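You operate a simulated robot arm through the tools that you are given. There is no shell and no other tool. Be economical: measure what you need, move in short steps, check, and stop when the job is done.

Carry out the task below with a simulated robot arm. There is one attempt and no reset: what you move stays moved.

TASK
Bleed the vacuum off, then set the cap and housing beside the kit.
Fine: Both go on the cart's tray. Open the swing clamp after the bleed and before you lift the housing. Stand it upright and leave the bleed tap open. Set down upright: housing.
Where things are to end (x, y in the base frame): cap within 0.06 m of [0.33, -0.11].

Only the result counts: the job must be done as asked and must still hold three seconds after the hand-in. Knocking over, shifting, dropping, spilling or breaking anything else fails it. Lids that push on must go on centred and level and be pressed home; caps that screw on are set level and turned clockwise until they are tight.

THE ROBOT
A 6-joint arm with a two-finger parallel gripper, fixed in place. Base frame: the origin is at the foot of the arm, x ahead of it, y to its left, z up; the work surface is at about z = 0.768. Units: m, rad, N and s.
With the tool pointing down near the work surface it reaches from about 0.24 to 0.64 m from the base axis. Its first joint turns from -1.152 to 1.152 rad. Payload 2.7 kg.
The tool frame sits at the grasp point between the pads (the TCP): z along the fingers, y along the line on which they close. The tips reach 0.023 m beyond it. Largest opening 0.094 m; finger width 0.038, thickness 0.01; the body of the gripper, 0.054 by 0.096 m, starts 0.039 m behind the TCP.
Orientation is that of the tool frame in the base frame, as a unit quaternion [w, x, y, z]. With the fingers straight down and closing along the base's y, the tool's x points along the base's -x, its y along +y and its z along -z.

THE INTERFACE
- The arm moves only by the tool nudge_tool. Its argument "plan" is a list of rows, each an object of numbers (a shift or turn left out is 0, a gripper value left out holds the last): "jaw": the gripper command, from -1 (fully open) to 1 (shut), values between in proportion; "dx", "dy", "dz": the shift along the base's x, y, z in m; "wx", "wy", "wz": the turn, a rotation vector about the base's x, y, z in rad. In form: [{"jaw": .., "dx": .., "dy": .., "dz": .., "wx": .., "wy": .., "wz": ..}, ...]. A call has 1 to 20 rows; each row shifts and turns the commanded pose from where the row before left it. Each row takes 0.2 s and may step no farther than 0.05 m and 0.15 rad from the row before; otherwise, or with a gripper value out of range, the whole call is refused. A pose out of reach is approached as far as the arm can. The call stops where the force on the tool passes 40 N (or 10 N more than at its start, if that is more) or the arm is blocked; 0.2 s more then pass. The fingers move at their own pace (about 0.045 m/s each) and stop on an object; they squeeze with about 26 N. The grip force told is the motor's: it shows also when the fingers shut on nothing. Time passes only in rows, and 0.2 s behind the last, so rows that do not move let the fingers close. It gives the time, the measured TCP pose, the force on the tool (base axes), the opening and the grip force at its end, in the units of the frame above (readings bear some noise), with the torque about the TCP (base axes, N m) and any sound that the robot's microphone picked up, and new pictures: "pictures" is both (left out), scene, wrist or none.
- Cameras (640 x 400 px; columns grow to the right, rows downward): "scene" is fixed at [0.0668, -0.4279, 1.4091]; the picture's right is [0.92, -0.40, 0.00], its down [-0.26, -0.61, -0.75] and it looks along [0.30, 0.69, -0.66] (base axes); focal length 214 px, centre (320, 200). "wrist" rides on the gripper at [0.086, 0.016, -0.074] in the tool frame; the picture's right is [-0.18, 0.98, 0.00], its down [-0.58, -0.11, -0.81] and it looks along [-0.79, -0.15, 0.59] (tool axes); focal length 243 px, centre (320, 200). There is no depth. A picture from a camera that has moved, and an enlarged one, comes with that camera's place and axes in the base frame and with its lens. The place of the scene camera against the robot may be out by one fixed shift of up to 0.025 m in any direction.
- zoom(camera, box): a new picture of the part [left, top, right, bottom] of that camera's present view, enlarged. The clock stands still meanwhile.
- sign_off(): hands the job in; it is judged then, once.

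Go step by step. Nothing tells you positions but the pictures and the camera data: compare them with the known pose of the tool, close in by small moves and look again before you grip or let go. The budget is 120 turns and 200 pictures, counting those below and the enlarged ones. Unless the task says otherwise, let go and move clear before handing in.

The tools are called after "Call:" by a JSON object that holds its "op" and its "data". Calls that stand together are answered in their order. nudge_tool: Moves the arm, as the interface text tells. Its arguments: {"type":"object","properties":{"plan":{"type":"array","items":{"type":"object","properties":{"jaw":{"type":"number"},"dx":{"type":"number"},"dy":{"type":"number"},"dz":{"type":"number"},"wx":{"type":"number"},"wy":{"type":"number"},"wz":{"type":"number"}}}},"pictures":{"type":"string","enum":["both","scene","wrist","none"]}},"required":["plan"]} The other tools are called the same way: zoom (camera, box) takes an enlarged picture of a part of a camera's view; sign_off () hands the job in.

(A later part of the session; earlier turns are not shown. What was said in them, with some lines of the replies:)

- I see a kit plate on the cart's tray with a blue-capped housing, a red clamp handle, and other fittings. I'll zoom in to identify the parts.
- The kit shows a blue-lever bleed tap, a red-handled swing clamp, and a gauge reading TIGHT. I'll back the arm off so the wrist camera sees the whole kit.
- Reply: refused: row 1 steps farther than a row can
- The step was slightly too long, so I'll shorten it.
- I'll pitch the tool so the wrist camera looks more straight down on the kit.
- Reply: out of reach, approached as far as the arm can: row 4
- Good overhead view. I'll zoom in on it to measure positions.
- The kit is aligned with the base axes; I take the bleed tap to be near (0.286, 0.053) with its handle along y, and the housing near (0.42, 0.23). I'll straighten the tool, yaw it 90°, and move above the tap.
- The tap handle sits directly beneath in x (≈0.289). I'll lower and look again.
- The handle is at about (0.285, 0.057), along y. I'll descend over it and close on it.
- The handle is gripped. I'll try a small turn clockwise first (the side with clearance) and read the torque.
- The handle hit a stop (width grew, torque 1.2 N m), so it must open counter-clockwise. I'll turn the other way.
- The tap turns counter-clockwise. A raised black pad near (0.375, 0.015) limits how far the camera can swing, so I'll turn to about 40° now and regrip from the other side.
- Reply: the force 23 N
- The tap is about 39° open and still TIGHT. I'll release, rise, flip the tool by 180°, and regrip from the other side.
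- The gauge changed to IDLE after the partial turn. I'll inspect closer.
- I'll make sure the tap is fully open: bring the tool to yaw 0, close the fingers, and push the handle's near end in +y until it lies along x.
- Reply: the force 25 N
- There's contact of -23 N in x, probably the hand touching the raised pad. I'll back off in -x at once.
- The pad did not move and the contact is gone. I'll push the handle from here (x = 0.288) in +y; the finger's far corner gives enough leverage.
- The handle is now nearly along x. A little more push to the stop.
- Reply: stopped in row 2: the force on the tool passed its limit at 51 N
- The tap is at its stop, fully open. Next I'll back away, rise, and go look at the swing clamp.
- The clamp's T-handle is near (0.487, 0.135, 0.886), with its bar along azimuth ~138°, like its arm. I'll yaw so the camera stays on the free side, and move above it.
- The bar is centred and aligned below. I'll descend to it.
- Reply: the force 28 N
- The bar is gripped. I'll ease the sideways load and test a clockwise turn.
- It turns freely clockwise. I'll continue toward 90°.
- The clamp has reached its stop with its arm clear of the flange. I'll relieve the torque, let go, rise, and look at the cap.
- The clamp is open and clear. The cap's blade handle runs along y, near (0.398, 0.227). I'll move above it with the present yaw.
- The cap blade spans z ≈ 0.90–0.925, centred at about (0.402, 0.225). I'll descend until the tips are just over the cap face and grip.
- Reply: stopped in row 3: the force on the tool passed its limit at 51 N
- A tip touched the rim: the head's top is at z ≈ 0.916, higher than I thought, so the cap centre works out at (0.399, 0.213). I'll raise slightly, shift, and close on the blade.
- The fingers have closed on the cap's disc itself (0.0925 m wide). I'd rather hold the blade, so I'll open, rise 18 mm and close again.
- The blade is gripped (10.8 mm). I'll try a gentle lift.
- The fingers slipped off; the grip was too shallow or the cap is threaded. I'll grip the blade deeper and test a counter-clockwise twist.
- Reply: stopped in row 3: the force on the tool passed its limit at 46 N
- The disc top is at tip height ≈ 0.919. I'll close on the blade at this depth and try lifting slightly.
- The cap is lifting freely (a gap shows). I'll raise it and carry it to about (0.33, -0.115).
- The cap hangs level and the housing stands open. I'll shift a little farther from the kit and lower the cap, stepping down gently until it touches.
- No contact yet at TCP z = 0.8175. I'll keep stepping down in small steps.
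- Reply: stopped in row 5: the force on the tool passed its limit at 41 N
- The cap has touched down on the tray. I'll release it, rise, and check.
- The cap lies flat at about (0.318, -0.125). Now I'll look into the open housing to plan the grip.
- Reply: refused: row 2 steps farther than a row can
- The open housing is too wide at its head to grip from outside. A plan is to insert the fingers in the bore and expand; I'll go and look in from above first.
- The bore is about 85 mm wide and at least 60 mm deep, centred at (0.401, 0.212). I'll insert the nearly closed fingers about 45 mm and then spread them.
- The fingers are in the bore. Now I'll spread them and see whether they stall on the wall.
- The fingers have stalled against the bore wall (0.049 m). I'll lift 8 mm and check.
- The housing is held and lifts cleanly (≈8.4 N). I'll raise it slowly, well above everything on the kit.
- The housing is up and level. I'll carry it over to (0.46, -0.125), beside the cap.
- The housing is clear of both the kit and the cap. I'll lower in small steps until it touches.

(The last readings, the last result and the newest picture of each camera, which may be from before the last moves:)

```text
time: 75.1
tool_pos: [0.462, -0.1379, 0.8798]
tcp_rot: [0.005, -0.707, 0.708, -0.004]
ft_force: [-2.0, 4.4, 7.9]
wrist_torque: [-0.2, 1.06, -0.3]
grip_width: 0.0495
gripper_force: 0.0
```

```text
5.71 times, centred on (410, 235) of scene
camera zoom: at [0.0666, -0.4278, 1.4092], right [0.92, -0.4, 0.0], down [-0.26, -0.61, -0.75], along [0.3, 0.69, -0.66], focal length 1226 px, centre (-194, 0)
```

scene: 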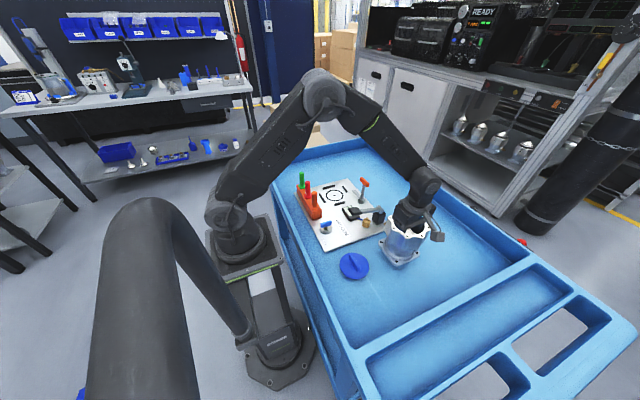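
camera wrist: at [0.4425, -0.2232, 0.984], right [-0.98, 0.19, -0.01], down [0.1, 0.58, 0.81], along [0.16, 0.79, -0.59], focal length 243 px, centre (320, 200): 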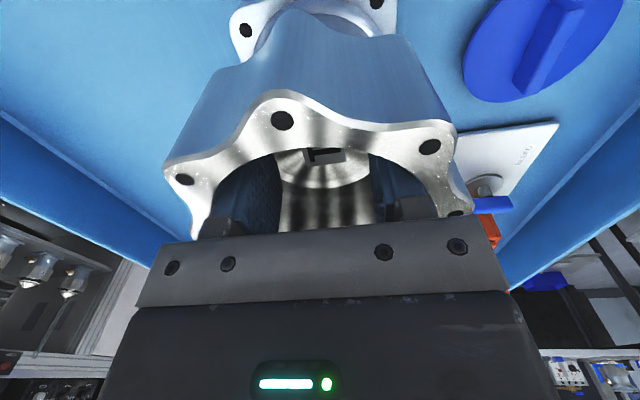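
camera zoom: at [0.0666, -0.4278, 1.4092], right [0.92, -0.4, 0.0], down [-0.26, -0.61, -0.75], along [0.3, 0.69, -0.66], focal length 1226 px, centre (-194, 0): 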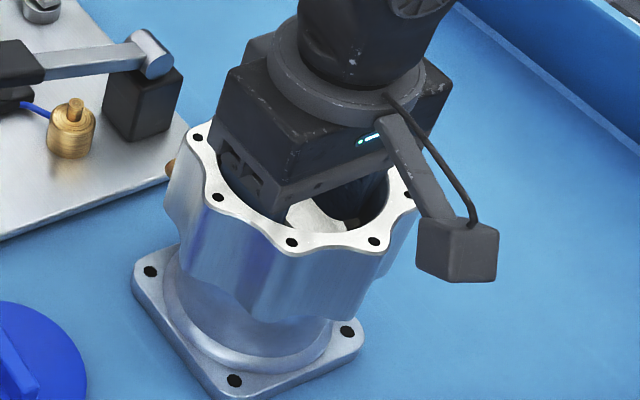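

It's on the tray (the force reversed). I'll draw the fingers together to release, then rise straight out.

Call:
{"op": "nudge_tool", "data": {"plan": [{"jaw": 0.1}, {"jaw": 0.4}, {}, {}, {"dz": 0.02}, {"dz": 0.03}, {"dz": 0.04}, {"dz": 0.045}, {"dz": 0.045}, {}]}}

Call:
{"op": "zoom", "data": {"camera": "scene", "box": [300, 150, 460, 280]}}

```text
time: 77.3
tool_pos: [0.4592, -0.1373, 1.0622]
tcp_rot: [0.005, -0.706, 0.708, -0.004]
ft_force: [0.0, 0.0, -0.6]
wrist_torque: [0.03, 0.02, 0.01]
grip_width: 0.0278
gripper_force: 0.0
camera wrist: at [0.442, -0.2243, 1.1372], right [-0.98, 0.19, -0.01], down [0.1, 0.58, 0.81], along [0.16, 0.79, -0.59], focal length 243 px, centre (320, 200)
```

scene: 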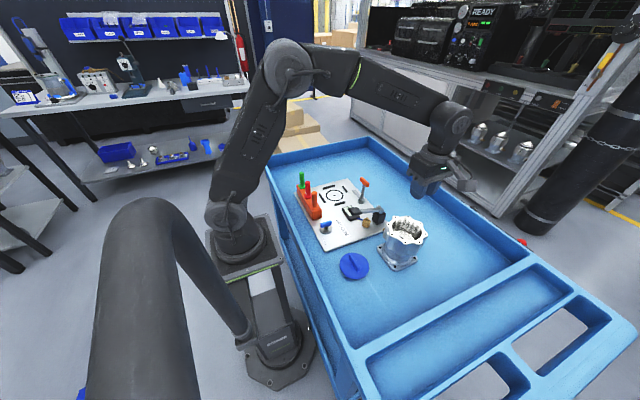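
wrist: 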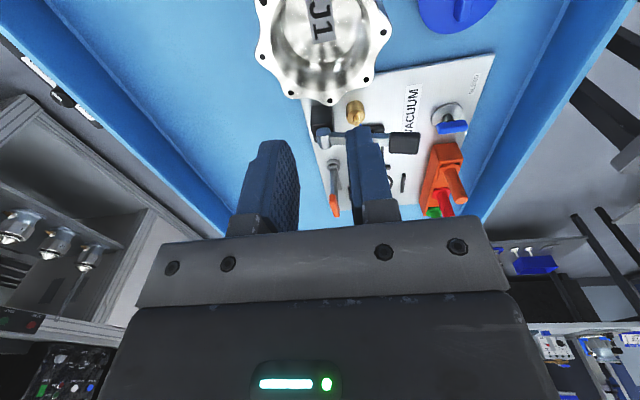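

```text
3.08 times, centred on (380, 215) of scene
camera zoom: at [0.0668, -0.4279, 1.4091], right [0.92, -0.4, 0.0], down [-0.26, -0.61, -0.75], along [0.3, 0.69, -0.66], focal length 660 px, centre (135, 154)
```

zoom: 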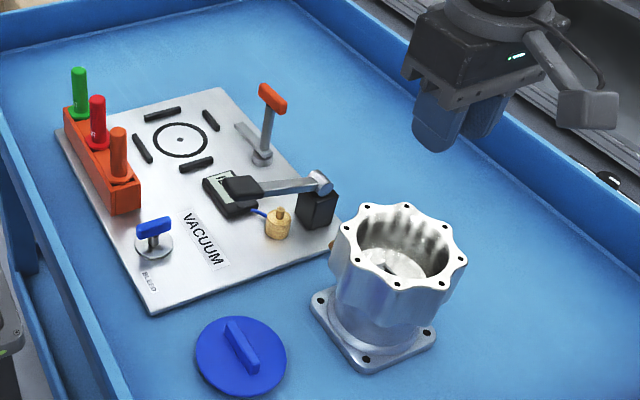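

The housing stands upright on the tray, the cap lies beside it, the tap and clamp are open, and the gripper is clear. I'll hand it in.

Call:
{"op": "sign_off", "data": {}}

```text
The job is handed in.
```

The job is handed in. I turned the bleed tap to its stop and left it open, and the gauge went from TIGHT to IDLE. I then opened the swing clamp and moved the cap and housing.

The cap lies flat on the tray at about (0.318, -0.125), roughly 0.02 m from its target. The housing stands upright beside the kit at about (0.46, -0.137).

While turning the tap, the hand pressed against the kit's raised black pad at about 23 N. I saw no movement in the picture taken right after.
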